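You operate a simulated robot arm through the tools that you are given. There is no shell and no other tool. Be economical: measure what you need, move in short steps, check, and stop when the job is done.

You are at the controls of a simulated two-armed robot. One attempt, no reset.

JOB
Meter the white and the beige sheet and bring the dry one to the green mat.
Fine: put the meter back; the damp sheet stays, under the red weight.

It is judged by the outcome, as a careful person would: the job done as asked, and still so three seconds after it is handed in. It fails if anything else is knocked over, pushed out of place, dropped, spilled or broken. Flat cloth is picked up by pressing the open fingertips on it (5 to 10 N) and closing them slowly along it; thin cloth reads only 2 to 8 mm in the jaws.

ROBOT AND FRAMES
Two 7-joint arms with three-finger grippers on one trunk, on a base that drives. Base frame: it is fixed to the floor where the robot stands at the start and does not move with it; the origin is under the middle of the robot, x ahead of it, y to its left, z up; the surface under the hand at the start is at about z = 892. Lengths are in mm, angles in rad, forces in N, time in s.
The left shoulder is at the start at [70, 146, 1212], the right one opposite. With the tool pointing down near the work surface each hand reaches from about 300 to 680 mm from the robot's upright axis, wherever it stands, measured 20 degrees to its own side. Places, roughly: green mat [-1500, 1700, 700]. Payload 2.2 kg a hand.
Tool frame (each hand has its own): the origin (TCP) lies between the finger pads and is the grasp point; the fingertips stand 28 mm ahead of it; z points along the fingers, y is the line along which they close. Largest opening 102 mm; the body of the gripper starts 71 mm behind the TCP.
Orientation is told as [roll, pitch, yaw] about the base's x, y, z axes, in that order, counted from this pose: with the fingers straight down and closing along the base's y, the tool's x points along the base's -x, its y along +y and its z along -z.

CONTROLS
- The arms move only by the tool jog_arm. It takes "left_plan", "right_plan" or both (then of equal length, played together; a hand with none holds still); each is a list of rows, each a list of 7 numbers: the shift along the tool's x, y, z in mm, then the turn, a rotation vector about the tool's x, y, z in rad, then the finger opening in mm, from 0 to 102. In form: [[x, y, z, ax, ay, az, jaw], ...]. A call has 1 to 12 rows; each row shifts and turns the commanded pose from where the row before left it, along the tool's axes as they then stand. Each row takes 0.2 s and may step no farther than 50 mm and 0.15 rad from the row before; otherwise, or with a gripper value out of range, the whole call is refused. A pose out of reach is approached as far as the arm can. The call stops where the force on the tool passes 40 N (or 10 N more than at its start, if that is more) or the arm is blocked; 0.2 s more then pass. Each finger halts on what it meets, pressing with about 35 N; the grip force reading is that of the motor and also rises with nothing between the fingers. The clock runs only during rows and for 0.2 s after the last one: add rows that do not move to give the fingers time. It gives the time, the measured TCP pose, the force on the tool (base axes), the opening and the grip force at its end, in the units of the frame above (readings bear some noise), with the torque about the TCP (base axes, N m) and any sound that the robot's microphone picked up.
- Cameras (640 x 400 px; columns grow to the right, rows downward): "scene" is now at [128.5, -17.7, 1426.6]; the picture's right is [-0.22, -0.98, 0.00], its down [-0.69, 0.15, -0.71] and it looks along [0.69, -0.15, -0.70] (base axes); focal length 225 px, centre (320, 200). "left" rides on the left gripper at [72, 38, -86] in its tool frame; the picture's right is [-0.47, 0.89, 0.00], its down [-0.60, -0.32, -0.73] and it looks along [-0.65, -0.34, 0.68] (tool axes); focal length 256 px, centre (320, 200). "right" rides on the right gripper at [69, 44, -86] in its tool frame; the picture's right is [-0.53, 0.85, 0.00], its down [-0.58, -0.36, -0.73] and it looks along [-0.62, -0.39, 0.68] (tool axes); focal length 256 px, centre (320, 200). There is no depth. A picture from a camera that has moved, and an enlarged one, comes with that camera's place and axes in the base frame and with its lens.
- camera(camera): a new picture of that camera. The clock stands still meanwhile.
- move_column(by): slides the trunk up (or, below 0, down) by that many mm; the arms and the scene camera ride with it, the base frame stays. It gives what a move gives, with no picture.
- roll_base(legs): drives the robot by 1 to 6 legs, each [ahead, left, turn to the left] in mm, mm and rad, along the robot's own axes; the way and the turn of a leg run together, so that a leg with both is an arc; at most 1500 mm and 3.142 rad a leg. The arms and the cameras ride along, it lands a little off, and it stops where it bumps. It gives what a move gives.
- pan_tilt(pan, tilt): turns the head with the scene camera to pan (to the left, within 1.501 rad either way) and tilt (down, from -0.506 to 1.204), counted from straight ahead of the robot. It gives what a move gives.
- inspect(camera, box): a new picture of the part [left, top, right, bottom] of that camera's present view, enlarged. The clock stands still meanwhile.
- finish_job(): hands the job in; it is judged then, once.

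Work in short steps. Places have to be worked out from the pictures, the camera data and where the tool is seen: move nearer, look again, correct. Check each grasp and each placing, and mend what went wrong. You have 120 turns and 108 pictures in all, those below and enlarged ones among them. Open the grippers and draw the arms clear of the work before you hand the job in, unless the task says otherwise; then end with one line.

The tools are called after "Request:" by a JSON object that holds its "method" and its "body". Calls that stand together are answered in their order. jog_arm: Moves the arms, as the interface text tells. Its arguments: {"type":"object","properties":{"left_plan":{"type":"array"},"right_plan":{"type":"array"}},"required":[]} The other tools are called the same way: move_column (by) slides the trunk up or down; roll_base (legs) drives the base; pan_tilt (pan, tilt) turns the head that bears the scene camera; camera (camera) takes a picture; inspect (camera, box) takes an enlarged picture of a part of a camera's view; finish_job () hands the job in.

At the start:

```text
clock: 0.0
left_position: [499.5, 54.2, 1132.5]
left_tcp_rot: [0.0, 0.002, 0.0]
left_force: [0.5, 0.6, -0.2]
left_torque: [-0.02, 0.02, 0.0]
left_gripper_width: 101.7
left_finger_force: 0.1
right_position: [461.7, -337.3, 1238.7]
right_tcp_rot: [0.0, 0.0, 0.001]
right_force: [0.0, 0.6, -0.2]
right_torque: [0.02, 0.03, -0.01]
right_gripper_width: 101.8
right_finger_force: 0.0
trunk travel left (down, up): [-750.0, 190.0]
robot x, y, heading: [0.9, -1.6, -0.001]
head pan, tilt: [-0.22, 0.78]
```

scene: 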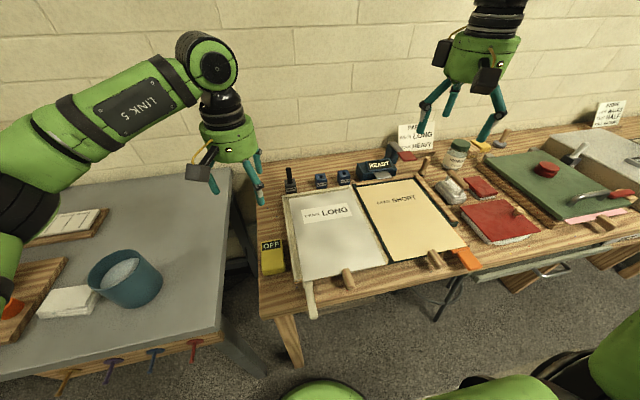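
right: 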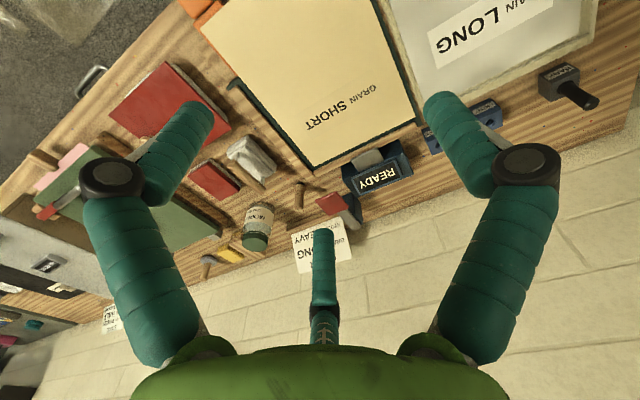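
left: 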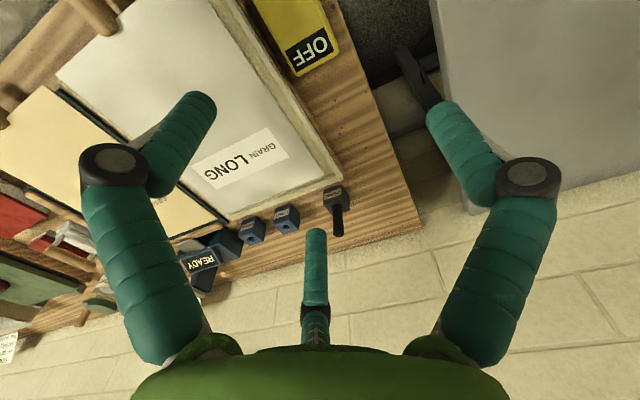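

The scene shows a white and a beige sheet on the bench with several devices around them. I take enlarged views to read the labels and find the meter and the red weight.

Request:
{"method": "inspect", "body": {"camera": "scene", "box": [250, 110, 490, 260]}}

Request:
{"method": "inspect", "body": {"camera": "scene", "box": [400, 90, 640, 240]}}

Request:
{"method": "inspect", "body": {"camera": "scene", "box": [240, 200, 480, 350]}}

```text
2.67 times, centred on (370, 185) of scene
camera zoom: at [128.5, -17.7, 1426.6], right [-0.22, -0.98, 0.0], down [-0.69, 0.15, -0.71], along [0.69, -0.15, -0.7], focal length 599 px, centre (187, 240)
```

zoom: 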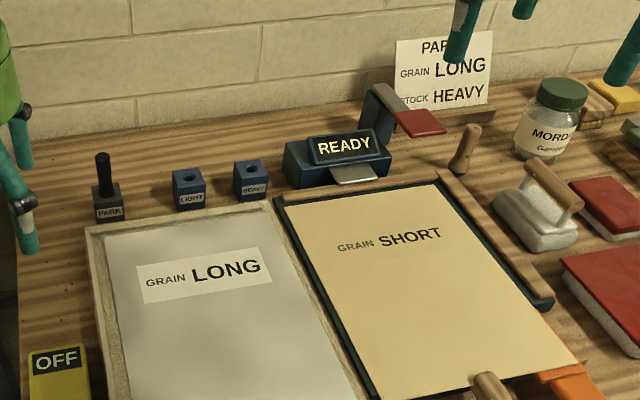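

```text
2.67 times, centred on (520, 165) of scene
camera zoom: at [128.5, -17.7, 1426.6], right [-0.22, -0.98, 0.0], down [-0.69, 0.15, -0.71], along [0.69, -0.15, -0.7], focal length 599 px, centre (-213, 293)
```

zoom: 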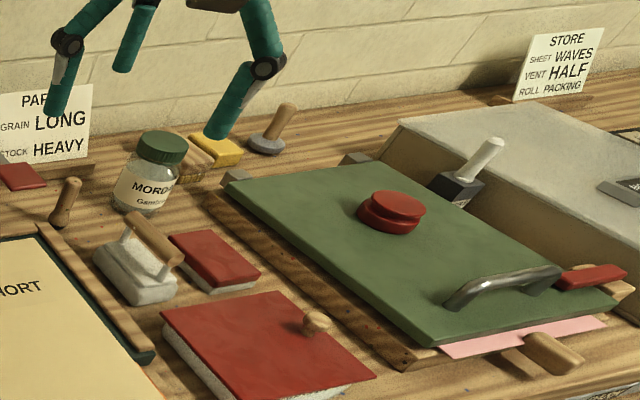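

```text
2.67 times, centred on (360, 275) of scene
camera zoom: at [128.5, -17.7, 1426.6], right [-0.22, -0.98, 0.0], down [-0.69, 0.15, -0.71], along [0.69, -0.15, -0.7], focal length 599 px, centre (213, 0)
```

zoom: 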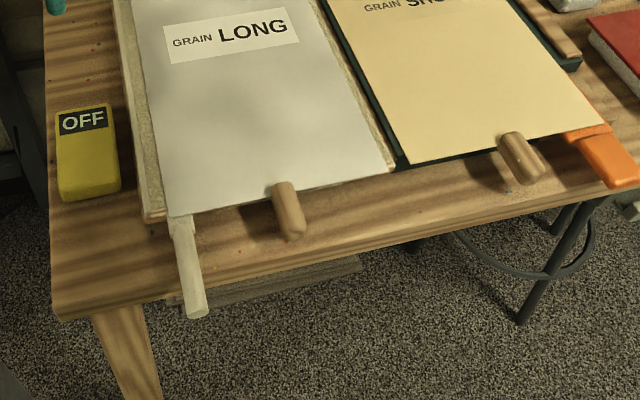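

The yellow block marked OFF looks like the meter, but I want closer views. I inspect it from the left hand and the READY device from the right hand, then look around.

Request:
{"method": "inspect", "body": {"camera": "left", "box": [200, 0, 440, 150]}}

Request:
{"method": "inspect", "body": {"camera": "right", "box": [0, 40, 320, 240]}}

Request:
{"method": "inspect", "body": {"camera": "right", "box": [280, 60, 600, 260]}}

Request:
{"method": "inspect", "body": {"camera": "scene", "box": [0, 190, 260, 400]}}

```text
2.67 times, centred on (320, 75) of left
camera zoom: at [426.7, 93.5, 1218.0], right [0.47, 0.89, 0.0], down [0.6, -0.32, 0.73], along [0.65, -0.34, -0.68], focal length 683 px, centre (320, 533)
```

zoom: 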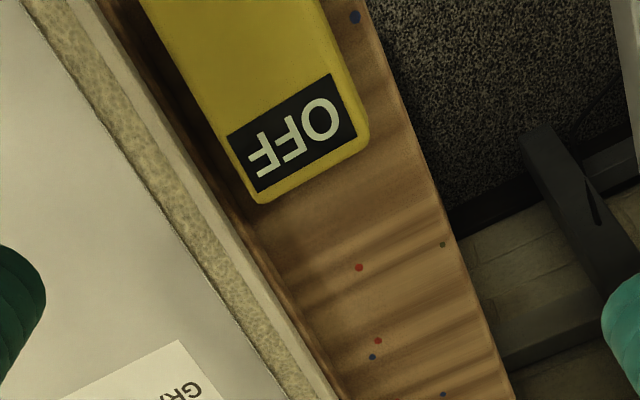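

```text
2.00 times, centred on (160, 140) of right
camera zoom: at [393.1, -293.9, 1325.7], right [0.53, 0.85, 0.0], down [0.58, -0.36, 0.73], along [0.62, -0.39, -0.68], focal length 512 px, centre (640, 320)
```

zoom: 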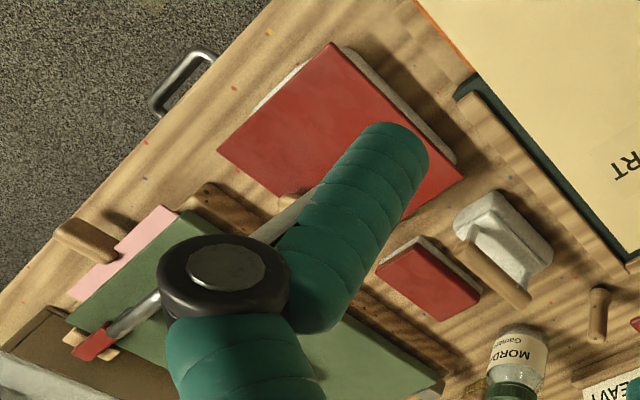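

```text
2.00 times, centred on (440, 160) of right
camera zoom: at [393.1, -293.9, 1325.7], right [0.53, 0.85, 0.0], down [0.58, -0.36, 0.73], along [0.62, -0.39, -0.68], focal length 512 px, centre (80, 280)
```

zoom: 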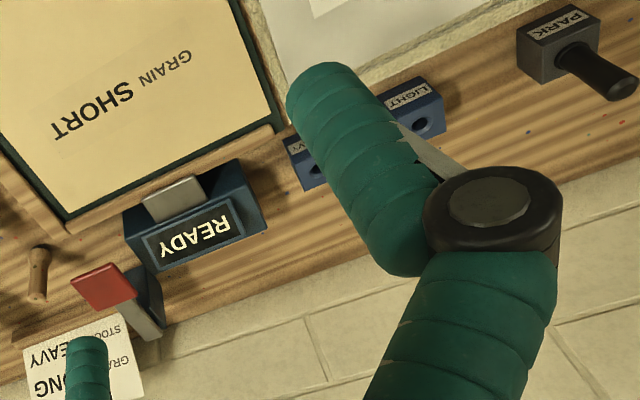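

```text
1.90 times, centred on (130, 295) of scene
camera zoom: at [128.5, -17.7, 1426.6], right [-0.22, -0.98, 0.0], down [-0.69, 0.15, -0.71], along [0.69, -0.15, -0.7], focal length 428 px, centre (682, 19)
```

zoom: 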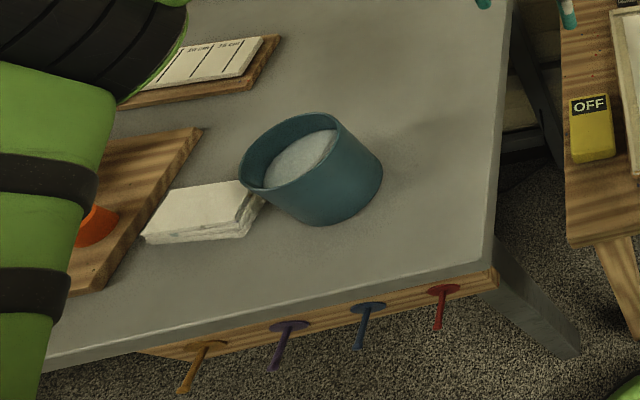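

I move on to the rest of the room: look further right on the bench and then behind.

Request:
{"method": "pan_tilt", "body": {"pan": -0.9, "tilt": 0.7}}

Request:
{"method": "camera", "body": {"camera": "scene"}}

Request:
{"method": "pan_tilt", "body": {"pan": 1.5, "tilt": 0.5}}

Request:
{"method": "camera", "body": {"camera": "scene"}}

```text
clock: 1.1
left_position: [499.4, 56.0, 1132.0]
left_tcp_rot: [-0.001, 0.0, 0.001]
left_force: [0.0, -0.7, -0.7]
left_torque: [0.0, -0.02, 0.0]
left_gripper_width: 102.1
left_finger_force: 0.1
right_position: [462.2, -337.8, 1239.8]
right_tcp_rot: [0.0, 0.0, 0.001]
right_force: [-0.1, 0.1, 0.0]
right_torque: [0.01, 0.02, 0.0]
right_gripper_width: 101.9
right_finger_force: 0.0
trunk travel left (down, up): [-750.0, 190.0]
robot x, y, heading: [0.6, 6.3, 0.002]
head pan, tilt: [-0.901, 0.7]
```

```text
97 pictures are left
camera scene: at [101.7, -66.4, 1433.2], right [-0.78, -0.62, 0.0], down [-0.4, 0.5, -0.76], along [0.48, -0.6, -0.64], focal length 225 px, centre (320, 200)
```

scene: 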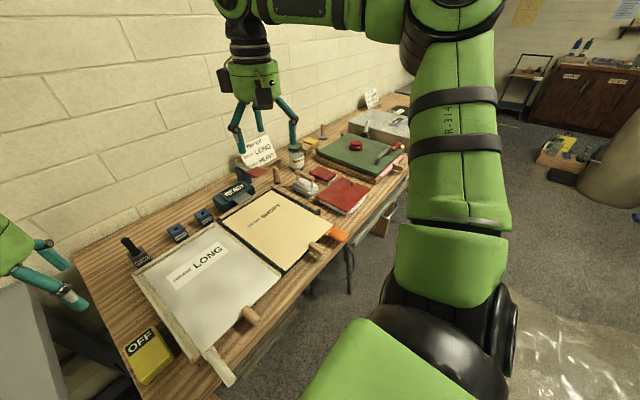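

```text
clock: 3.2
left_position: [500.7, 54.5, 1133.0]
left_tcp_rot: [0.0, -0.001, 0.0]
left_force: [0.4, -0.2, -0.5]
left_torque: [0.0, -0.01, -0.01]
left_gripper_width: 102.3
left_finger_force: 0.1
right_position: [462.2, -337.5, 1238.4]
right_tcp_rot: [-0.001, 0.0, 0.001]
right_force: [0.5, 0.4, 0.2]
right_torque: [0.0, 0.0, -0.01]
right_gripper_width: 101.8
right_finger_force: 0.1
trunk travel left (down, up): [-750.0, 190.0]
robot x, y, heading: [0.6, 2.1, 0.002]
head pan, tilt: [1.499, 0.499]
```

```text
96 pictures are left
camera scene: at [55.5, 90.8, 1451.0], right [1.0, -0.07, 0.0], down [-0.03, -0.48, -0.88], along [0.06, 0.88, -0.48], focal length 225 px, centre (320, 200)
```

scene: 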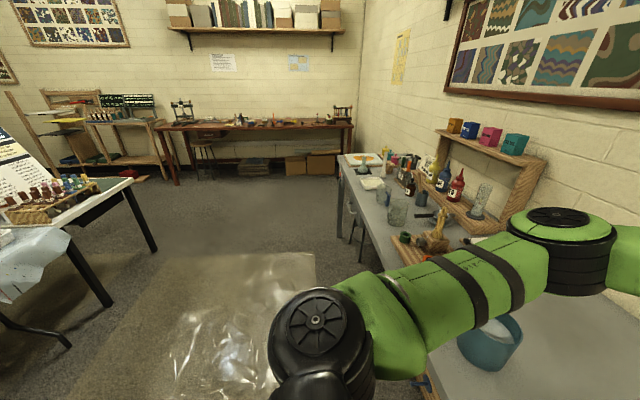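

The meter sits at about (462, 41, 900), right under the left hand. I turn the head back and move the left hand back and left to see the meter closely.

Request:
{"method": "pan_tilt", "body": {"pan": -0.2, "tilt": 0.85}}

Request:
{"method": "jog_arm", "body": {"left_plan": [[40, 19, 20, 0, 0, 0, 102], [40, 19, 30, 0, 0, 0, 102], [40, 18, 32, 0, 0, 0, 102]]}}

Request:
{"method": "camera", "body": {"camera": "left"}}

Request:
{"method": "camera", "body": {"camera": "scene"}}

```text
clock: 5.0
left_position: [499.2, 55.3, 1131.6]
left_tcp_rot: [0.001, 0.0, -0.001]
left_force: [-0.4, 0.5, 0.1]
left_torque: [-0.03, -0.04, -0.04]
left_gripper_width: 102.0
left_finger_force: 0.0
right_position: [462.5, -338.0, 1238.6]
right_tcp_rot: [0.0, 0.0, -0.001]
right_force: [-0.4, 0.8, -0.7]
right_torque: [0.0, 0.01, 0.0]
right_gripper_width: 102.0
right_finger_force: 0.1
trunk travel left (down, up): [-750.0, 190.0]
robot x, y, heading: [-3.4, -3.1, -0.003]
head pan, tilt: [-0.201, 0.85]
```

```text
refused: row 2 steps farther than a row can; nothing moved
```

```text
95 pictures are left
camera left: at [426.7, 93.5, 1218.0], right [0.47, 0.89, 0.0], down [0.6, -0.32, 0.73], along [0.65, -0.34, -0.68], focal length 256 px, centre (320, 200)
```

left: 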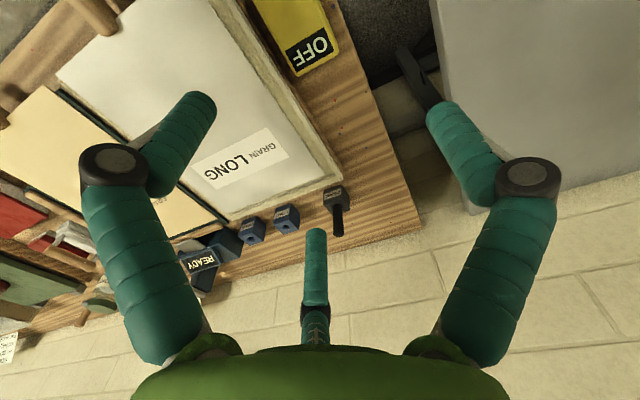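

```text
94 pictures are left
camera scene: at [125.5, -15.4, 1421.0], right [-0.2, -0.98, 0.0], down [-0.74, 0.15, -0.66], along [0.65, -0.13, -0.75], focal length 225 px, centre (320, 200)
```

scene: 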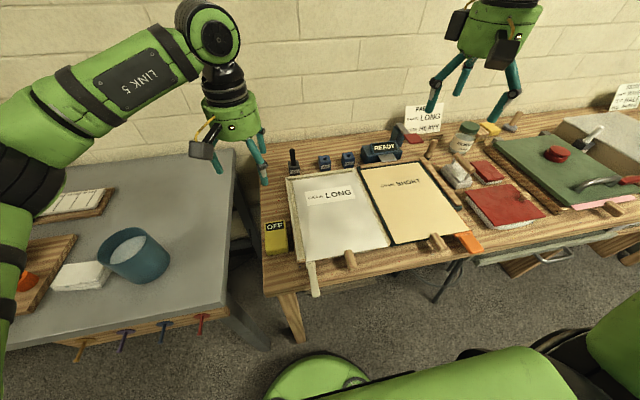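

The step limit is on the total; I repeat with smaller rows.

Request:
{"method": "jog_arm", "body": {"left_plan": [[30, 14, 20, 0, 0, 0, 102], [30, 14, 20, 0, 0, 0, 102], [30, 14, 20, 0, 0, 0, 102], [30, 14, 22, 0, 0, 0, 102]]}}

Request:
{"method": "camera", "body": {"camera": "left"}}

```text
clock: 6.0
left_position: [378.4, 114.1, 1050.4]
left_tcp_rot: [-0.001, -0.002, 0.002]
left_force: [-1.1, -0.2, -0.4]
left_torque: [-0.01, -0.03, 0.01]
left_gripper_width: 102.2
left_finger_force: 0.0
right_position: [460.9, -336.3, 1239.7]
right_tcp_rot: [-0.002, 0.0, 0.001]
right_force: [0.5, 0.6, 1.0]
right_torque: [-0.05, 0.01, 0.01]
right_gripper_width: 101.9
right_finger_force: 0.2
trunk travel left (down, up): [-750.0, 190.0]
robot x, y, heading: [-1.3, -1.6, 0.001]
head pan, tilt: [-0.201, 0.85]
```

```text
93 pictures are left
camera left: at [304.8, 150.9, 1136.6], right [0.46, 0.89, 0.0], down [0.6, -0.32, 0.73], along [0.65, -0.34, -0.68], focal length 256 px, centre (320, 200)
```

left: 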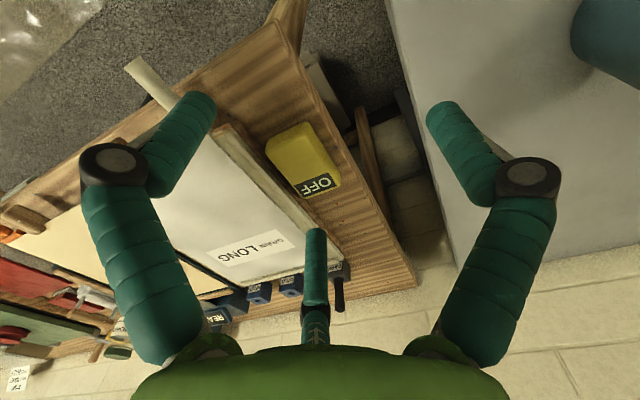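

The meter block is roughly 85 x 53 mm at about (457, 50). I enlarge to see its height and probe.

Request:
{"method": "inspect", "body": {"camera": "left", "box": [220, 90, 380, 240]}}

Request:
{"method": "inspect", "body": {"camera": "scene", "box": [250, 200, 330, 260]}}

```text
2.67 times, centred on (300, 165) of left
camera zoom: at [304.8, 150.9, 1136.6], right [0.46, 0.89, 0.0], down [0.6, -0.32, 0.73], along [0.65, -0.34, -0.68], focal length 683 px, centre (373, 293)
```

zoom: 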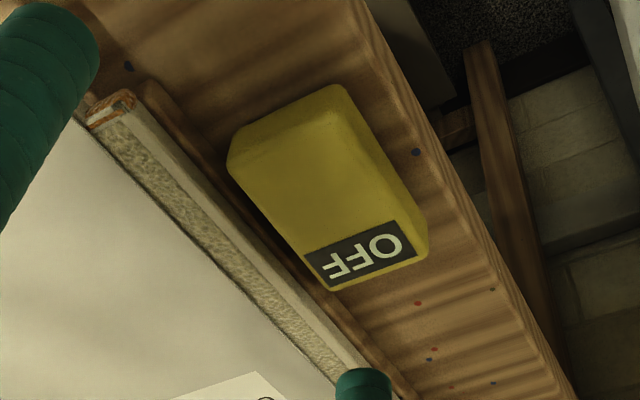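

```text
6.67 times, centred on (290, 230) of scene
camera zoom: at [124.5, -13.9, 1421.2], right [-0.2, -0.98, 0.0], down [-0.74, 0.15, -0.66], along [0.65, -0.13, -0.75], focal length 1497 px, centre (520, 0)
```

zoom: 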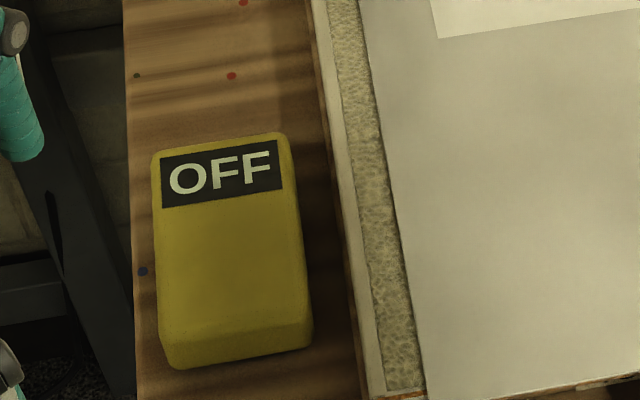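

Estimates from two cameras place the meter centre at about (462, 40) with its top near 905-920. I move the left hand to above it at z≈980 with moderately opened fingers and look again.

Request:
{"method": "jog_arm", "body": {"left_plan": [[-28, -25, 12, 0, 0, 0, 80], [-28, -25, 22, 0, 0, 0, 80], [-28, -25, 32, 0, 0, 0, 80]]}}

Request:
{"method": "camera", "body": {"camera": "left"}}

Request:
{"method": "inspect", "body": {"camera": "scene", "box": [220, 150, 340, 270]}}

```text
clock: 6.8
left_position: [464.2, 34.6, 984.1]
left_tcp_rot: [0.002, 0.003, -0.002]
left_force: [-0.1, -0.6, -0.7]
left_torque: [0.03, 0.04, -0.03]
left_gripper_width: 80.0
left_finger_force: 0.0
right_position: [462.5, -338.9, 1237.9]
right_tcp_rot: [0.001, 0.003, 0.0]
right_force: [-0.3, -1.0, -0.2]
right_torque: [0.0, 0.06, -0.01]
right_gripper_width: 102.1
right_finger_force: 0.1
trunk travel left (down, up): [-750.0, 190.0]
robot x, y, heading: [4.8, 2.5, 0.002]
head pan, tilt: [-0.201, 0.85]
```

```text
90 pictures are left
camera left: at [391.9, 73.4, 1070.4], right [0.47, 0.89, 0.0], down [0.6, -0.32, 0.73], along [0.65, -0.34, -0.68], focal length 256 px, centre (320, 200)
```

left: 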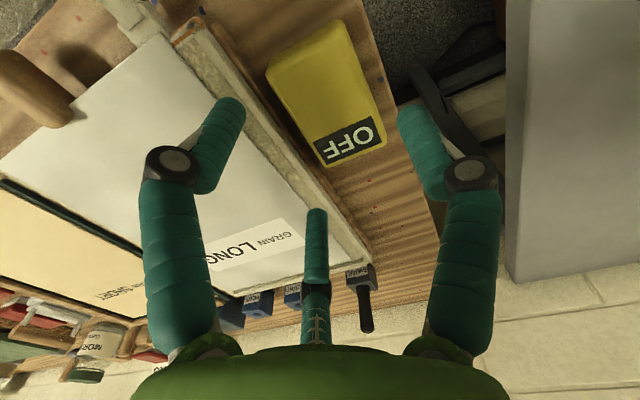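

```text
3.33 times, centred on (280, 210) of scene
camera zoom: at [126.7, -16.8, 1420.9], right [-0.2, -0.98, 0.0], down [-0.74, 0.15, -0.66], along [0.65, -0.13, -0.75], focal length 749 px, centre (453, 167)
```

zoom: 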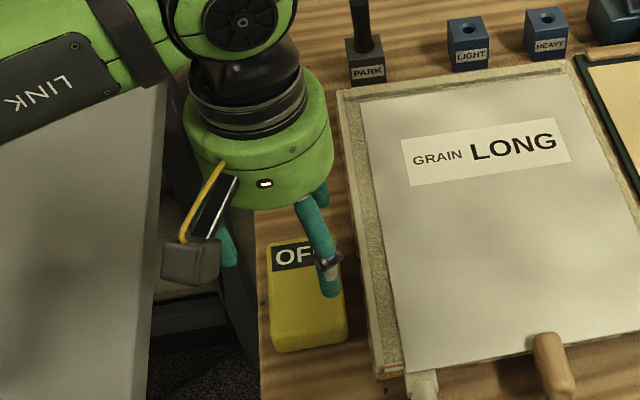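

I need to verify how the fingers really stand; I enlarge the fingers in both views.

Request:
{"method": "inspect", "body": {"camera": "left", "box": [130, 60, 510, 300]}}

Request:
{"method": "inspect", "body": {"camera": "scene", "box": [260, 190, 340, 250]}}

```text
1.67 times, centred on (320, 180) of left
camera zoom: at [391.9, 73.4, 1070.4], right [0.47, 0.89, 0.0], down [0.6, -0.32, 0.73], along [0.65, -0.34, -0.68], focal length 427 px, centre (320, 233)
```

zoom: 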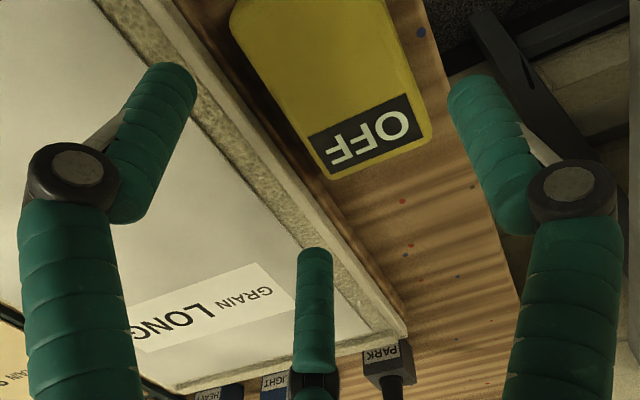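

```text
6.67 times, centred on (300, 220) of scene
camera zoom: at [126.7, -16.8, 1420.9], right [-0.2, -0.98, 0.0], down [-0.74, 0.15, -0.66], along [0.65, -0.13, -0.75], focal length 1497 px, centre (453, 67)
```

zoom: 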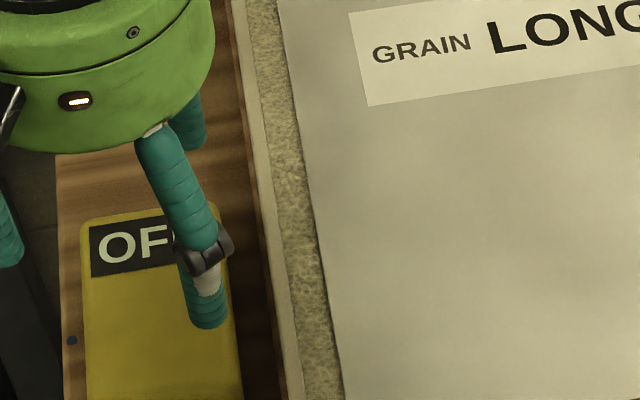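

The pictures put the meter at x 425–510, y 17–67 with its top near 912; there is about 25 mm to the tray frame. I centre on (465, 42) with a 76 mm opening and lower so the tips are just above the top.

Request:
{"method": "jog_arm", "body": {"left_plan": [[0, 7, 10, 0, 0, 0, 76], [0, 0, 20, 0, 0, 0, 76], [0, 0, 0, 0, 0, 0, 76]]}}

Request:
{"method": "camera", "body": {"camera": "left"}}

Request:
{"method": "inspect", "body": {"camera": "scene", "box": [240, 170, 340, 260]}}

```text
clock: 7.6
left_position: [462.5, 44.0, 956.4]
left_tcp_rot: [0.001, 0.001, 0.0]
left_force: [0.4, 0.9, -0.3]
left_torque: [0.01, -0.01, 0.0]
left_gripper_width: 75.8
left_finger_force: 0.1
right_position: [461.6, -337.3, 1238.7]
right_tcp_rot: [0.0, 0.0, -0.001]
right_force: [-0.2, -0.2, 0.3]
right_torque: [0.0, -0.02, -0.04]
right_gripper_width: 102.0
right_finger_force: 0.1
trunk travel left (down, up): [-750.0, 190.0]
robot x, y, heading: [-1.3, -0.7, -0.001]
head pan, tilt: [-0.201, 0.85]
```

```text
86 pictures are left
camera left: at [390.0, 81.5, 1041.2], right [0.47, 0.89, 0.0], down [0.6, -0.32, 0.73], along [0.65, -0.34, -0.68], focal length 256 px, centre (320, 200)
```

left: 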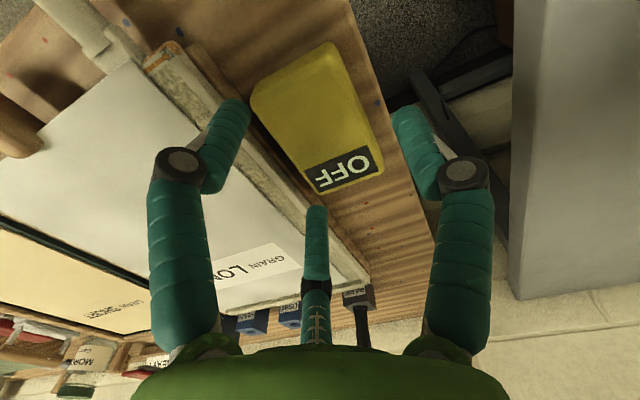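

```text
4.44 times, centred on (290, 215) of scene
camera zoom: at [125.2, -15.6, 1421.0], right [-0.2, -0.98, 0.0], down [-0.74, 0.15, -0.66], along [0.65, -0.13, -0.75], focal length 998 px, centre (453, 133)
```

zoom: 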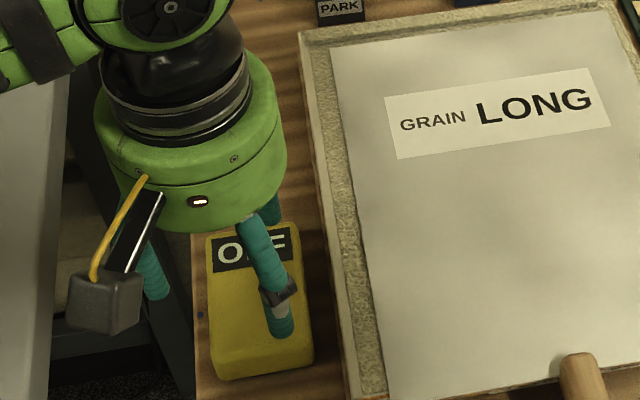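

In the picture the hand shows three fingers though two are described; I probe gently downwards and watch the force to learn what is really there.

Request:
{"method": "jog_arm", "body": {"left_plan": [[-2, -2, 6, 0, 0, 0, 76], [0, 0, 5, 0, 0, 0, 76], [0, 0, 4, 0, 0, 0, 76]]}}

Request:
{"method": "jog_arm", "body": {"left_plan": [[0, 0, 3, 0, 0, 0, 76], [0, 0, 3, 0, 0, 0, 76]]}}

```text
clock: 8.4
left_position: [465.6, 40.4, 939.1]
left_tcp_rot: [0.0, 0.0, 0.0]
left_force: [0.8, -0.2, 0.1]
left_torque: [0.0, -0.03, 0.02]
left_gripper_width: 76.1
left_finger_force: 0.1
right_position: [462.1, -337.5, 1238.4]
right_tcp_rot: [0.0, 0.0, -0.001]
right_force: [0.2, -0.6, 0.4]
right_torque: [0.0, 0.03, 0.01]
right_gripper_width: 101.9
right_finger_force: 0.0
trunk travel left (down, up): [-750.0, 190.0]
robot x, y, heading: [-2.9, 2.3, -0.004]
head pan, tilt: [-0.201, 0.85]
```

```text
clock: 9.0
left_position: [466.0, 41.8, 934.2]
left_tcp_rot: [-0.001, 0.0, 0.0]
left_force: [-1.1, -0.8, -0.7]
left_torque: [-0.01, -0.02, -0.03]
left_gripper_width: 76.0
left_finger_force: 0.0
right_position: [463.4, -337.1, 1238.3]
right_tcp_rot: [0.002, 0.0, 0.0]
right_force: [-0.5, 0.2, 0.2]
right_torque: [0.0, 0.01, -0.02]
right_gripper_width: 101.9
right_finger_force: 0.2
trunk travel left (down, up): [-750.0, 190.0]
robot x, y, heading: [1.8, 2.4, 0.002]
head pan, tilt: [-0.201, 0.85]
```

Tips are at about z 906 with no contact yet. I look at how the tips stand against the block.

Request:
{"method": "camera", "body": {"camera": "left"}}

Request:
{"method": "inspect", "body": {"camera": "scene", "box": [240, 180, 320, 260]}}

```text
84 pictures are left
camera left: at [393.2, 79.3, 1019.9], right [0.46, 0.89, 0.0], down [0.6, -0.32, 0.73], along [0.65, -0.34, -0.68], focal length 256 px, centre (320, 200)
```

left: 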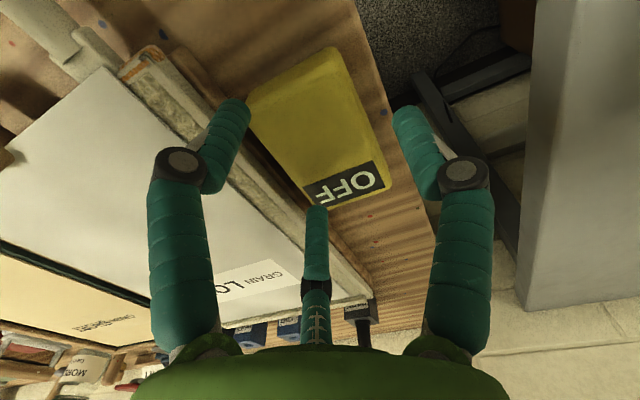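

```text
5.00 times, centred on (280, 220) of scene
camera zoom: at [125.5, -15.5, 1421.0], right [-0.2, -0.98, 0.0], down [-0.74, 0.15, -0.66], along [0.65, -0.13, -0.75], focal length 1123 px, centre (520, 100)
```

zoom: 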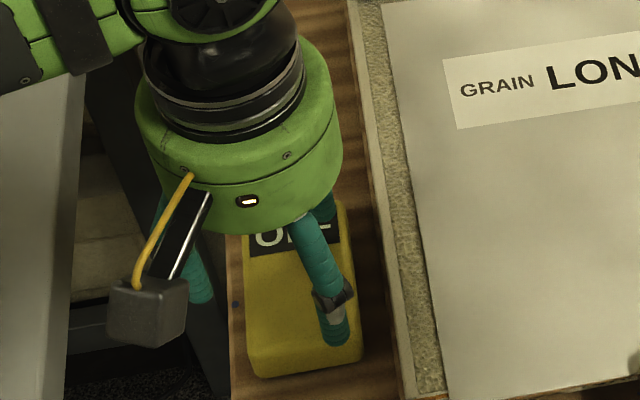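

Intersecting views from different places puts the meter top at about z 893 (the "892" surface), at x 432–527, y 10–67; so the bench lies lower, near 865. I shift to x=480 and probe down a little further.

Request:
{"method": "jog_arm", "body": {"left_plan": [[-14, 0, 0, 0, 0, 0, 78], [0, -1, 5, 0, 0, 0, 78], [0, 0, 4, 0, 0, 0, 78], [0, 0, 3, 0, 0, 0, 78], [0, 0, 3, 0, 0, 0, 78]]}}

Request:
{"method": "jog_arm", "body": {"left_plan": [[0, 0, 3, 0, 0, 0, 78], [0, 0, 3, 0, 0, 0, 78]]}}

Request:
{"method": "inspect", "body": {"camera": "scene", "box": [240, 180, 320, 260]}}

```text
clock: 10.2
left_position: [480.9, 39.6, 918.2]
left_tcp_rot: [-0.001, -0.001, 0.0]
left_force: [0.8, -0.6, 1.8]
left_torque: [0.01, 0.09, 0.0]
left_gripper_width: 78.3
left_finger_force: 0.2
right_position: [461.6, -337.8, 1239.2]
right_tcp_rot: [-0.001, -0.001, 0.001]
right_force: [-0.6, -0.9, 0.0]
right_torque: [-0.01, 0.0, 0.01]
right_gripper_width: 102.2
right_finger_force: 0.1
trunk travel left (down, up): [-750.0, 190.0]
robot x, y, heading: [0.1, -1.3, -0.001]
head pan, tilt: [-0.201, 0.85]
```

```text
clock: 10.8
left_position: [478.6, 37.6, 914.8]
left_tcp_rot: [-0.003, -0.006, 0.001]
left_force: [1.4, 0.0, 18.3]
left_torque: [-0.46, -0.29, 0.09]
left_gripper_width: 86.7
left_finger_force: 5.5
right_position: [458.7, -337.6, 1240.7]
right_tcp_rot: [0.001, -0.002, 0.0]
right_force: [0.1, -0.8, -0.5]
right_torque: [-0.01, -0.01, 0.0]
right_gripper_width: 102.0
right_finger_force: 0.1
trunk travel left (down, up): [-750.0, 190.0]
robot x, y, heading: [-0.6, -2.3, 0.0]
head pan, tilt: [-0.201, 0.85]
```

```text
5.00 times, centred on (280, 220) of scene
camera zoom: at [122.9, -15.4, 1421.5], right [-0.2, -0.98, 0.0], down [-0.73, 0.15, -0.66], along [0.65, -0.13, -0.75], focal length 1123 px, centre (520, 100)
```

zoom: 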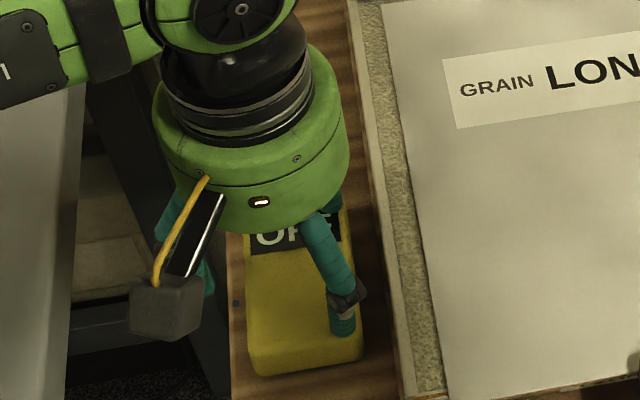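

The touch pushed the fingers apart: the third finger is real, so this is a three-finger hand (one finger at +y, two at −y ±60°). I rise, open fully, shift to y≈29 so the pair clears the block, and descend watching force.

Request:
{"method": "jog_arm", "body": {"left_plan": [[0, 0, -9, 0, 0, 0, 78], [0, 0, -9, 0, 0, 0, 90], [0, -9, 0, 0, 0, 0, 102], [0, 0, 0, 0, 0, 0, 102], [0, 0, 8, 0, 0, 0, 102], [0, 0, 8, 0, 0, 0, 102], [0, 0, 4, 0, 0, 0, 102]]}}

Request:
{"method": "camera", "body": {"camera": "left"}}

```text
clock: 12.4
left_position: [479.4, 30.7, 910.6]
left_tcp_rot: [0.0, -0.001, 0.0]
left_force: [0.2, -0.1, 0.3]
left_torque: [-0.02, -0.02, 0.0]
left_gripper_width: 102.0
left_finger_force: 0.1
right_position: [462.2, -336.9, 1238.4]
right_tcp_rot: [0.001, 0.0, 0.001]
right_force: [-0.1, 0.2, 0.3]
right_torque: [-0.02, -0.01, 0.0]
right_gripper_width: 102.0
right_finger_force: 0.1
trunk travel left (down, up): [-750.0, 190.0]
robot x, y, heading: [0.7, 0.3, 0.001]
head pan, tilt: [-0.201, 0.85]
```

```text
81 pictures are left
camera left: at [406.9, 68.8, 995.8], right [0.47, 0.89, 0.0], down [0.6, -0.32, 0.73], along [0.65, -0.34, -0.68], focal length 256 px, centre (320, 200)
```

left: 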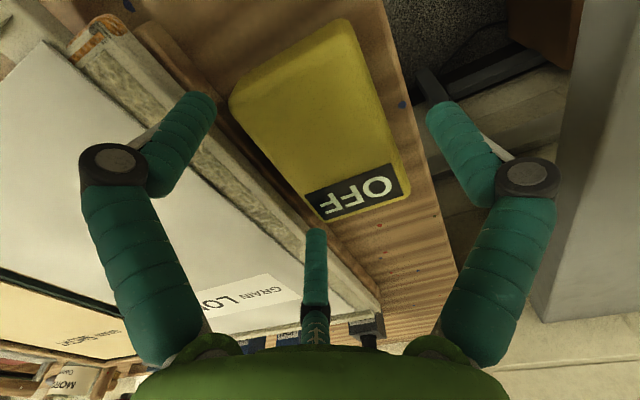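

No contact with tips at 882; the fingers straddle the block. I go 7 mm lower and close slowly.

Request:
{"method": "jog_arm", "body": {"left_plan": [[0, 0, 4, 0, 0, 0, 102], [0, 0, 3, 0, 0, 0, 100], [0, 0, 0, 0, 0, 0, 92], [0, 0, 0, 0, 0, 0, 86], [0, 0, 0, 0, 0, 0, 80], [0, 0, 0, 0, 0, 0, 74], [0, 0, 0, 0, 0, 0, 68], [0, 0, 0, 0, 0, 0, 64], [0, 0, 0, 0, 0, 0, 60]]}}

Request:
{"method": "camera", "body": {"camera": "left"}}

```text
clock: 14.3
left_position: [479.6, 26.2, 914.2]
left_tcp_rot: [-0.019, -0.014, -0.001]
left_force: [-6.5, -1.8, 28.5]
left_torque: [-0.44, 0.68, 0.02]
left_gripper_width: 84.2
left_finger_force: 17.4
right_position: [457.1, -336.9, 1241.1]
right_tcp_rot: [0.0, -0.002, 0.0]
right_force: [-0.8, -0.9, -0.2]
right_torque: [-0.04, -0.01, 0.0]
right_gripper_width: 102.0
right_finger_force: 0.1
trunk travel left (down, up): [-750.0, 190.0]
robot x, y, heading: [-1.1, -2.1, 0.004]
head pan, tilt: [-0.201, 0.85]
stopped in row 9 (left hand): the force on the tool passed its limit at 43 N (the readings are from after the stop); the commanded pose is now the measured one
```

```text
80 pictures are left
camera left: at [405.0, 66.0, 998.3], right [0.47, 0.88, -0.01], down [0.59, -0.31, 0.75], along [0.66, -0.35, -0.67], focal length 256 px, centre (320, 200)
```

left: 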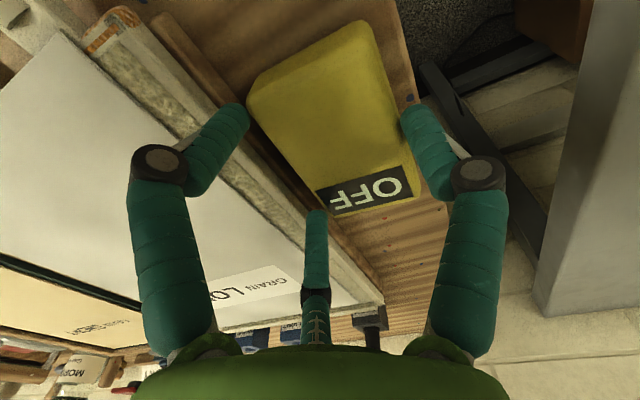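

The grip was blocked at 84 mm and the hand was pushed up. I look from the scene camera to see why before going on.

Request:
{"method": "inspect", "body": {"camera": "scene", "box": [240, 180, 320, 260]}}

Request:
{"method": "inspect", "body": {"camera": "left", "box": [150, 10, 450, 230]}}

```text
5.00 times, centred on (280, 220) of scene
camera zoom: at [120.0, -15.4, 1421.4], right [-0.2, -0.98, 0.0], down [-0.73, 0.15, -0.66], along [0.65, -0.13, -0.75], focal length 1123 px, centre (520, 100)
```

zoom: 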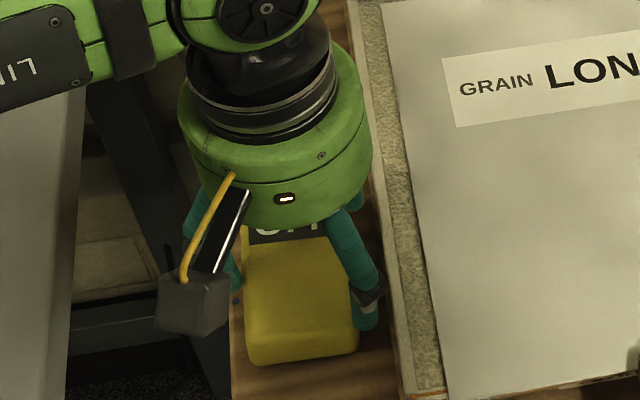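

```text
1.82 times, centred on (300, 120) of left
camera zoom: at [405.0, 66.0, 998.3], right [0.47, 0.88, -0.01], down [0.59, -0.31, 0.75], along [0.66, -0.35, -0.67], focal length 465 px, centre (356, 346)
```

zoom: 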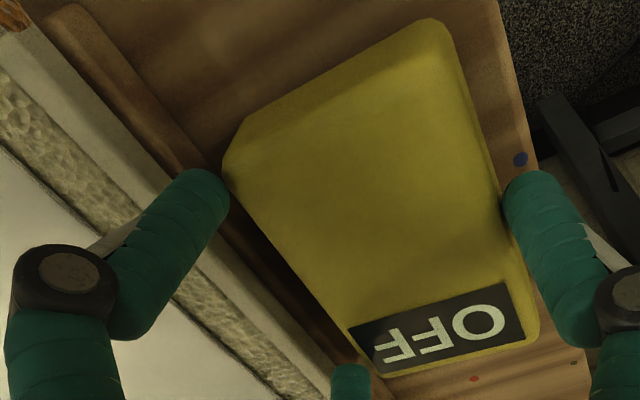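

The −x finger caught the block's near corner and slid: the block lies further out (+x) than I had it. I open, level the hand, shift +x by 13 mm and look.

Request:
{"method": "jog_arm", "body": {"left_plan": [[0, 0, 0, 0, 0, 0, 92], [0, 0, 0, -0.019, 0.014, 0, 102], [0, 2, -4, 0, 0, 0, 102], [-7, 0, 0, 0, 0, 0, 102], [-7, 0, 0, 0, 0, 0, 102], [0, 0, 0, 0, 0, 0, 102]]}}

Request:
{"method": "camera", "body": {"camera": "left"}}

Request:
{"method": "inspect", "body": {"camera": "scene", "box": [240, 180, 320, 260]}}

```text
clock: 15.8
left_position: [495.0, 31.7, 911.5]
left_tcp_rot: [0.009, 0.007, 0.001]
left_force: [0.0, 0.2, 0.7]
left_torque: [-0.03, 0.0, -0.02]
left_gripper_width: 102.2
left_finger_force: 0.0
right_position: [461.9, -338.6, 1239.3]
right_tcp_rot: [-0.001, -0.002, 0.0]
right_force: [-0.7, 0.4, 0.2]
right_torque: [-0.01, 0.02, 0.0]
right_gripper_width: 102.2
right_finger_force: 0.2
trunk travel left (down, up): [-750.0, 190.0]
robot x, y, heading: [-1.1, 1.5, 0.001]
head pan, tilt: [-0.201, 0.85]
```

```text
77 pictures are left
camera left: at [423.9, 68.5, 998.6], right [0.46, 0.89, 0.0], down [0.61, -0.32, 0.72], along [0.64, -0.33, -0.69], focal length 256 px, centre (320, 200)
```

left: 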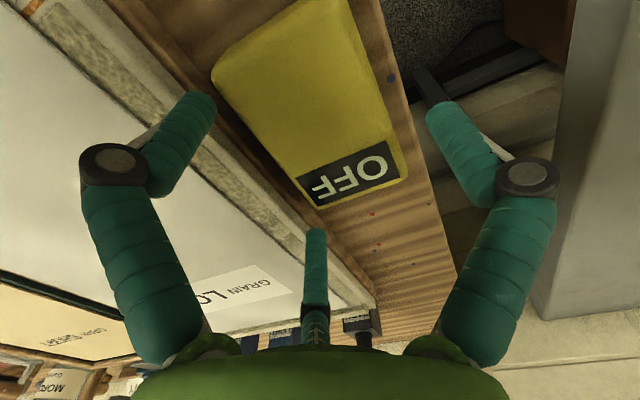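

```text
5.00 times, centred on (280, 220) of scene
camera zoom: at [125.4, -15.4, 1421.0], right [-0.2, -0.98, 0.0], down [-0.74, 0.15, -0.66], along [0.65, -0.13, -0.75], focal length 1123 px, centre (520, 100)
```

zoom: 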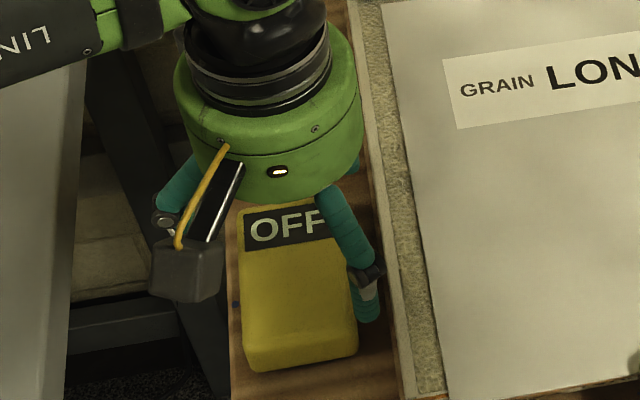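

Now the block is clearly at x 443–534, y 10–68, centre (488, 39). I level, move to (489, 29.5), descend to tips ≈ 873 and close slowly.

Request:
{"method": "jog_arm", "body": {"left_plan": [[6, -2, 0, 0.009, -0.007, 0, 102], [0, 0, 5, 0, 0, 0, 102], [0, 0, 5, 0, 0, 0, 102], [0, 0, 0, 0, 0, 0, 102]]}}

Request:
{"method": "jog_arm", "body": {"left_plan": [[0, 0, 0, 0, 0, 0, 94], [0, 0, 0, 0, 0, 0, 88], [0, 0, 0, 0, 0, 0, 82], [0, 0, 0, 0, 0, 0, 78], [0, 0, 0, 0, 0, 0, 74]]}}

```text
clock: 16.8
left_position: [489.4, 29.6, 900.8]
left_tcp_rot: [-0.001, -0.001, 0.0]
left_force: [-1.5, -0.3, 0.7]
left_torque: [0.02, 0.04, -0.05]
left_gripper_width: 102.2
left_finger_force: 0.1
right_position: [462.5, -337.1, 1238.3]
right_tcp_rot: [0.0, 0.001, 0.0]
right_force: [0.0, 0.2, 0.4]
right_torque: [0.0, 0.01, 0.02]
right_gripper_width: 101.9
right_finger_force: 0.0
trunk travel left (down, up): [-750.0, 190.0]
robot x, y, heading: [-2.9, 0.4, -0.002]
head pan, tilt: [-0.201, 0.85]
```

```text
clock: 17.9
left_position: [488.9, 28.9, 903.0]
left_tcp_rot: [-0.001, 0.0, 0.0]
left_force: [0.5, 0.3, 0.8]
left_torque: [-0.01, 0.02, -0.01]
left_gripper_width: 74.9
left_finger_force: 0.2
right_position: [462.3, -338.0, 1238.3]
right_tcp_rot: [0.001, 0.0, -0.001]
right_force: [-0.7, 0.0, 0.0]
right_torque: [0.02, -0.03, 0.03]
right_gripper_width: 102.5
right_finger_force: 0.0
trunk travel left (down, up): [-750.0, 190.0]
robot x, y, heading: [3.4, -1.2, 0.001]
head pan, tilt: [-0.201, 0.85]
```

Width is 74.9 with almost no grip force yet; I close further in small steps.

Request:
{"method": "jog_arm", "body": {"left_plan": [[0, 0, 0, 0, 0, 0, 71], [0, 0, 0, 0, 0, 0, 68], [0, 0, 0, 0, 0, 0, 65], [0, 0, 0, 0, 0, 0, 62], [0, 0, 0, 0, 0, 0, 60]]}}

Request:
{"method": "camera", "body": {"camera": "left"}}

```text
clock: 19.1
left_position: [488.4, 27.7, 903.0]
left_tcp_rot: [-0.001, 0.0, -0.001]
left_force: [-1.2, 0.8, 3.0]
left_torque: [0.14, 0.15, 0.07]
left_gripper_width: 73.4
left_finger_force: 35.1
right_position: [461.1, -337.0, 1239.9]
right_tcp_rot: [-0.001, -0.002, -0.001]
right_force: [0.0, 0.1, -0.4]
right_torque: [0.04, 0.0, -0.02]
right_gripper_width: 101.9
right_finger_force: 0.0
trunk travel left (down, up): [-750.0, 190.0]
robot x, y, heading: [-1.2, 1.9, 0.001]
head pan, tilt: [-0.201, 0.85]
```

```text
75 pictures are left
camera left: at [415.9, 66.9, 988.4], right [0.46, 0.89, 0.0], down [0.6, -0.32, 0.73], along [0.65, -0.34, -0.68], focal length 256 px, centre (320, 200)
```

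left: 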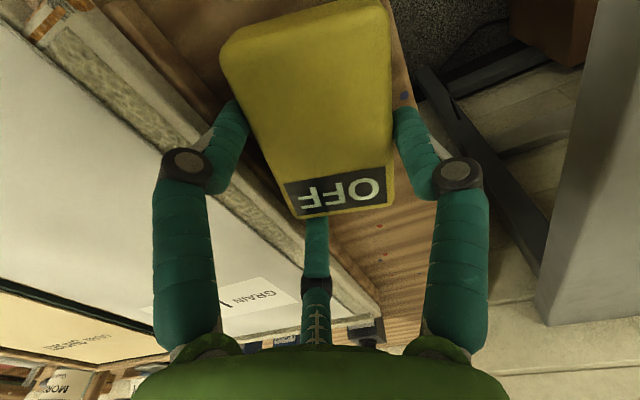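

The meter is held (73.4 mm, 35 N). I lift it 60 mm and check it hangs firm.

Request:
{"method": "jog_arm", "body": {"left_plan": [[0, 0, -10, 0, 0, 0, 60], [0, 0, -25, 0, 0, 0, 60], [0, 0, -30, 0, 0, 0, 60]]}}

Request:
{"method": "camera", "body": {"camera": "left"}}

Request:
{"method": "camera", "body": {"camera": "scene"}}

```text
clock: 19.9
left_position: [489.1, 27.5, 967.0]
left_tcp_rot: [0.002, 0.0, 0.0]
left_force: [0.0, -0.9, -1.0]
left_torque: [-0.02, 0.0, -0.02]
left_gripper_width: 59.8
left_finger_force: 0.1
right_position: [461.1, -337.9, 1240.3]
right_tcp_rot: [-0.001, 0.0, 0.0]
right_force: [-0.6, 0.1, 0.3]
right_torque: [-0.02, -0.02, 0.01]
right_gripper_width: 102.0
right_finger_force: 0.1
trunk travel left (down, up): [-750.0, 190.0]
robot x, y, heading: [3.4, 0.3, -0.002]
head pan, tilt: [-0.201, 0.85]
```

```text
74 pictures are left
camera left: at [416.0, 66.4, 1052.4], right [0.46, 0.89, 0.0], down [0.6, -0.32, 0.73], along [0.65, -0.34, -0.68], focal length 256 px, centre (320, 200)
```

left: 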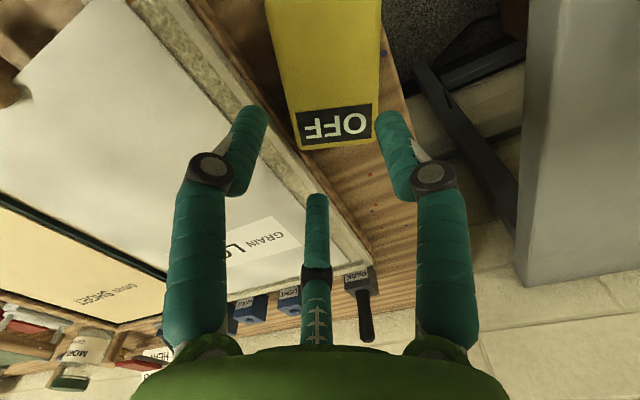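

```text
73 pictures are left
camera scene: at [125.1, -15.7, 1421.0], right [-0.2, -0.98, 0.0], down [-0.74, 0.15, -0.66], along [0.65, -0.13, -0.75], focal length 225 px, centre (320, 200)
```

scene: 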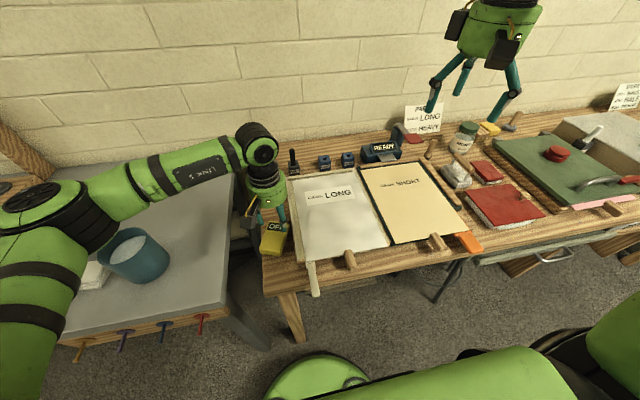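

The meter slipped out and now lies turned about 28°, exactly aligned with the hand's symmetry (two fingers on its sides, third at the display end). That suits this three-finger hand better. I open, shift to (490, 42) and look again.

Request:
{"method": "jog_arm", "body": {"left_plan": [[-1, 14, 0, 0, 0, 0, 102], [0, 0, 10, 0, 0, 0, 102], [0, 0, 20, 0, 0, 0, 102], [0, 0, 0, 0, 0, 0, 102]]}}

Request:
{"method": "camera", "body": {"camera": "left"}}

Request:
{"method": "inspect", "body": {"camera": "scene", "box": [240, 170, 320, 260]}}

```text
clock: 20.9
left_position: [489.0, 42.1, 935.0]
left_tcp_rot: [0.0, 0.001, 0.001]
left_force: [-1.3, 0.4, -0.2]
left_torque: [-0.01, -0.01, 0.01]
left_gripper_width: 102.2
left_finger_force: 0.2
right_position: [462.0, -337.6, 1238.4]
right_tcp_rot: [0.001, -0.002, -0.002]
right_force: [-0.7, 0.2, 0.3]
right_torque: [0.0, 0.0, 0.04]
right_gripper_width: 101.8
right_finger_force: 0.0
trunk travel left (down, up): [-750.0, 190.0]
robot x, y, heading: [2.3, -0.2, 0.003]
head pan, tilt: [-0.201, 0.85]
```

```text
72 pictures are left
camera left: at [417.8, 80.8, 1021.9], right [0.46, 0.89, 0.0], down [0.6, -0.32, 0.73], along [0.65, -0.34, -0.68], focal length 256 px, centre (320, 200)
```

left: 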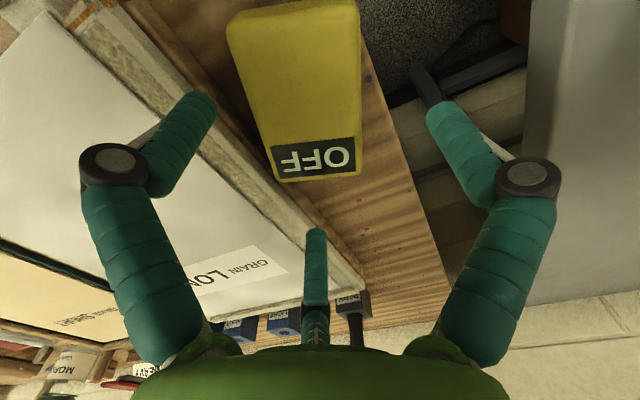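

```text
4.44 times, centred on (280, 215) of scene
camera zoom: at [125.2, -15.1, 1421.0], right [-0.2, -0.98, 0.0], down [-0.74, 0.15, -0.66], along [0.65, -0.13, -0.75], focal length 998 px, centre (498, 133)
```

zoom: 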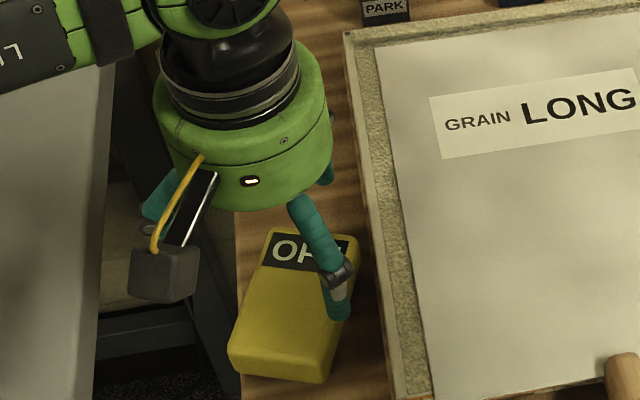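

The meter's centre is about (479, 42), axis ~23° off x; I turn the hand 5° to match, shift slightly and descend watching for contact.

Request:
{"method": "jog_arm", "body": {"left_plan": [[-2, -5, 0, 0, 0, -0.09, 102], [0, 0, 12, 0, 0, 0, 102], [0, 0, 10, 0, 0, 0, 102], [0, 0, 8, 0, 0, 0, 102], [0, 0, 4, 0, 0, 0, 102]]}}

Request:
{"method": "camera", "body": {"camera": "left"}}

```text
clock: 22.1
left_position: [491.7, 39.2, 903.1]
left_tcp_rot: [0.001, 0.0, 0.091]
left_force: [0.0, -0.3, -0.2]
left_torque: [0.02, -0.01, 0.0]
left_gripper_width: 102.1
left_finger_force: 0.1
right_position: [462.8, -337.2, 1238.7]
right_tcp_rot: [0.0, -0.001, 0.0]
right_force: [0.0, 0.0, 0.0]
right_torque: [0.0, 0.0, 0.02]
right_gripper_width: 102.0
right_finger_force: 0.1
trunk travel left (down, up): [-750.0, 190.0]
robot x, y, heading: [4.6, -1.0, -0.005]
head pan, tilt: [-0.201, 0.85]
```

```text
70 pictures are left
camera left: at [416.5, 69.9, 988.3], right [0.38, 0.92, 0.0], down [0.63, -0.26, 0.73], along [0.68, -0.28, -0.68], focal length 256 px, centre (320, 200)
```

left: 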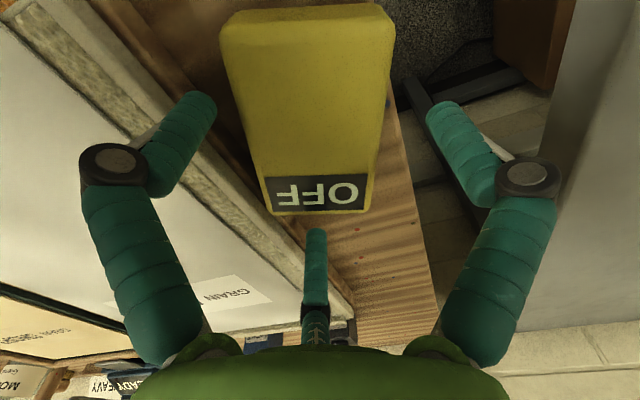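

Well aligned now. I feel downward for the bench in small steps to grip as low as possible.

Request:
{"method": "jog_arm", "body": {"left_plan": [[0, -2, 3, 0, 0, 0, 102], [0, 0, 3, 0, 0, 0, 102]]}}

Request:
{"method": "jog_arm", "body": {"left_plan": [[0, 0, 2, 0, 0, 0, 102], [0, 0, 2, 0, 0, 0, 102]]}}

```text
clock: 22.8
left_position: [494.0, 36.2, 896.3]
left_tcp_rot: [0.001, 0.002, 0.089]
left_force: [-0.5, 0.7, 1.1]
left_torque: [0.02, 0.02, 0.01]
left_gripper_width: 102.0
left_finger_force: 0.0
right_position: [461.3, -337.7, 1238.1]
right_tcp_rot: [0.001, 0.0, 0.0]
right_force: [0.4, 0.7, 0.5]
right_torque: [0.0, -0.02, 0.0]
right_gripper_width: 102.1
right_finger_force: 0.0
trunk travel left (down, up): [-750.0, 190.0]
robot x, y, heading: [0.5, -1.2, 0.007]
head pan, tilt: [-0.201, 0.85]
```

```text
clock: 23.4
left_position: [492.3, 35.7, 892.0]
left_tcp_rot: [0.0, 0.0, 0.092]
left_force: [-0.1, 0.1, -0.7]
left_torque: [-0.01, -0.01, 0.0]
left_gripper_width: 102.1
left_finger_force: 0.0
right_position: [461.5, -338.8, 1238.8]
right_tcp_rot: [0.001, 0.0, 0.001]
right_force: [-0.1, -0.5, -0.4]
right_torque: [0.03, 0.01, -0.02]
right_gripper_width: 102.0
right_finger_force: 0.1
trunk travel left (down, up): [-750.0, 190.0]
robot x, y, heading: [1.7, -1.4, -0.002]
head pan, tilt: [-0.201, 0.85]
```

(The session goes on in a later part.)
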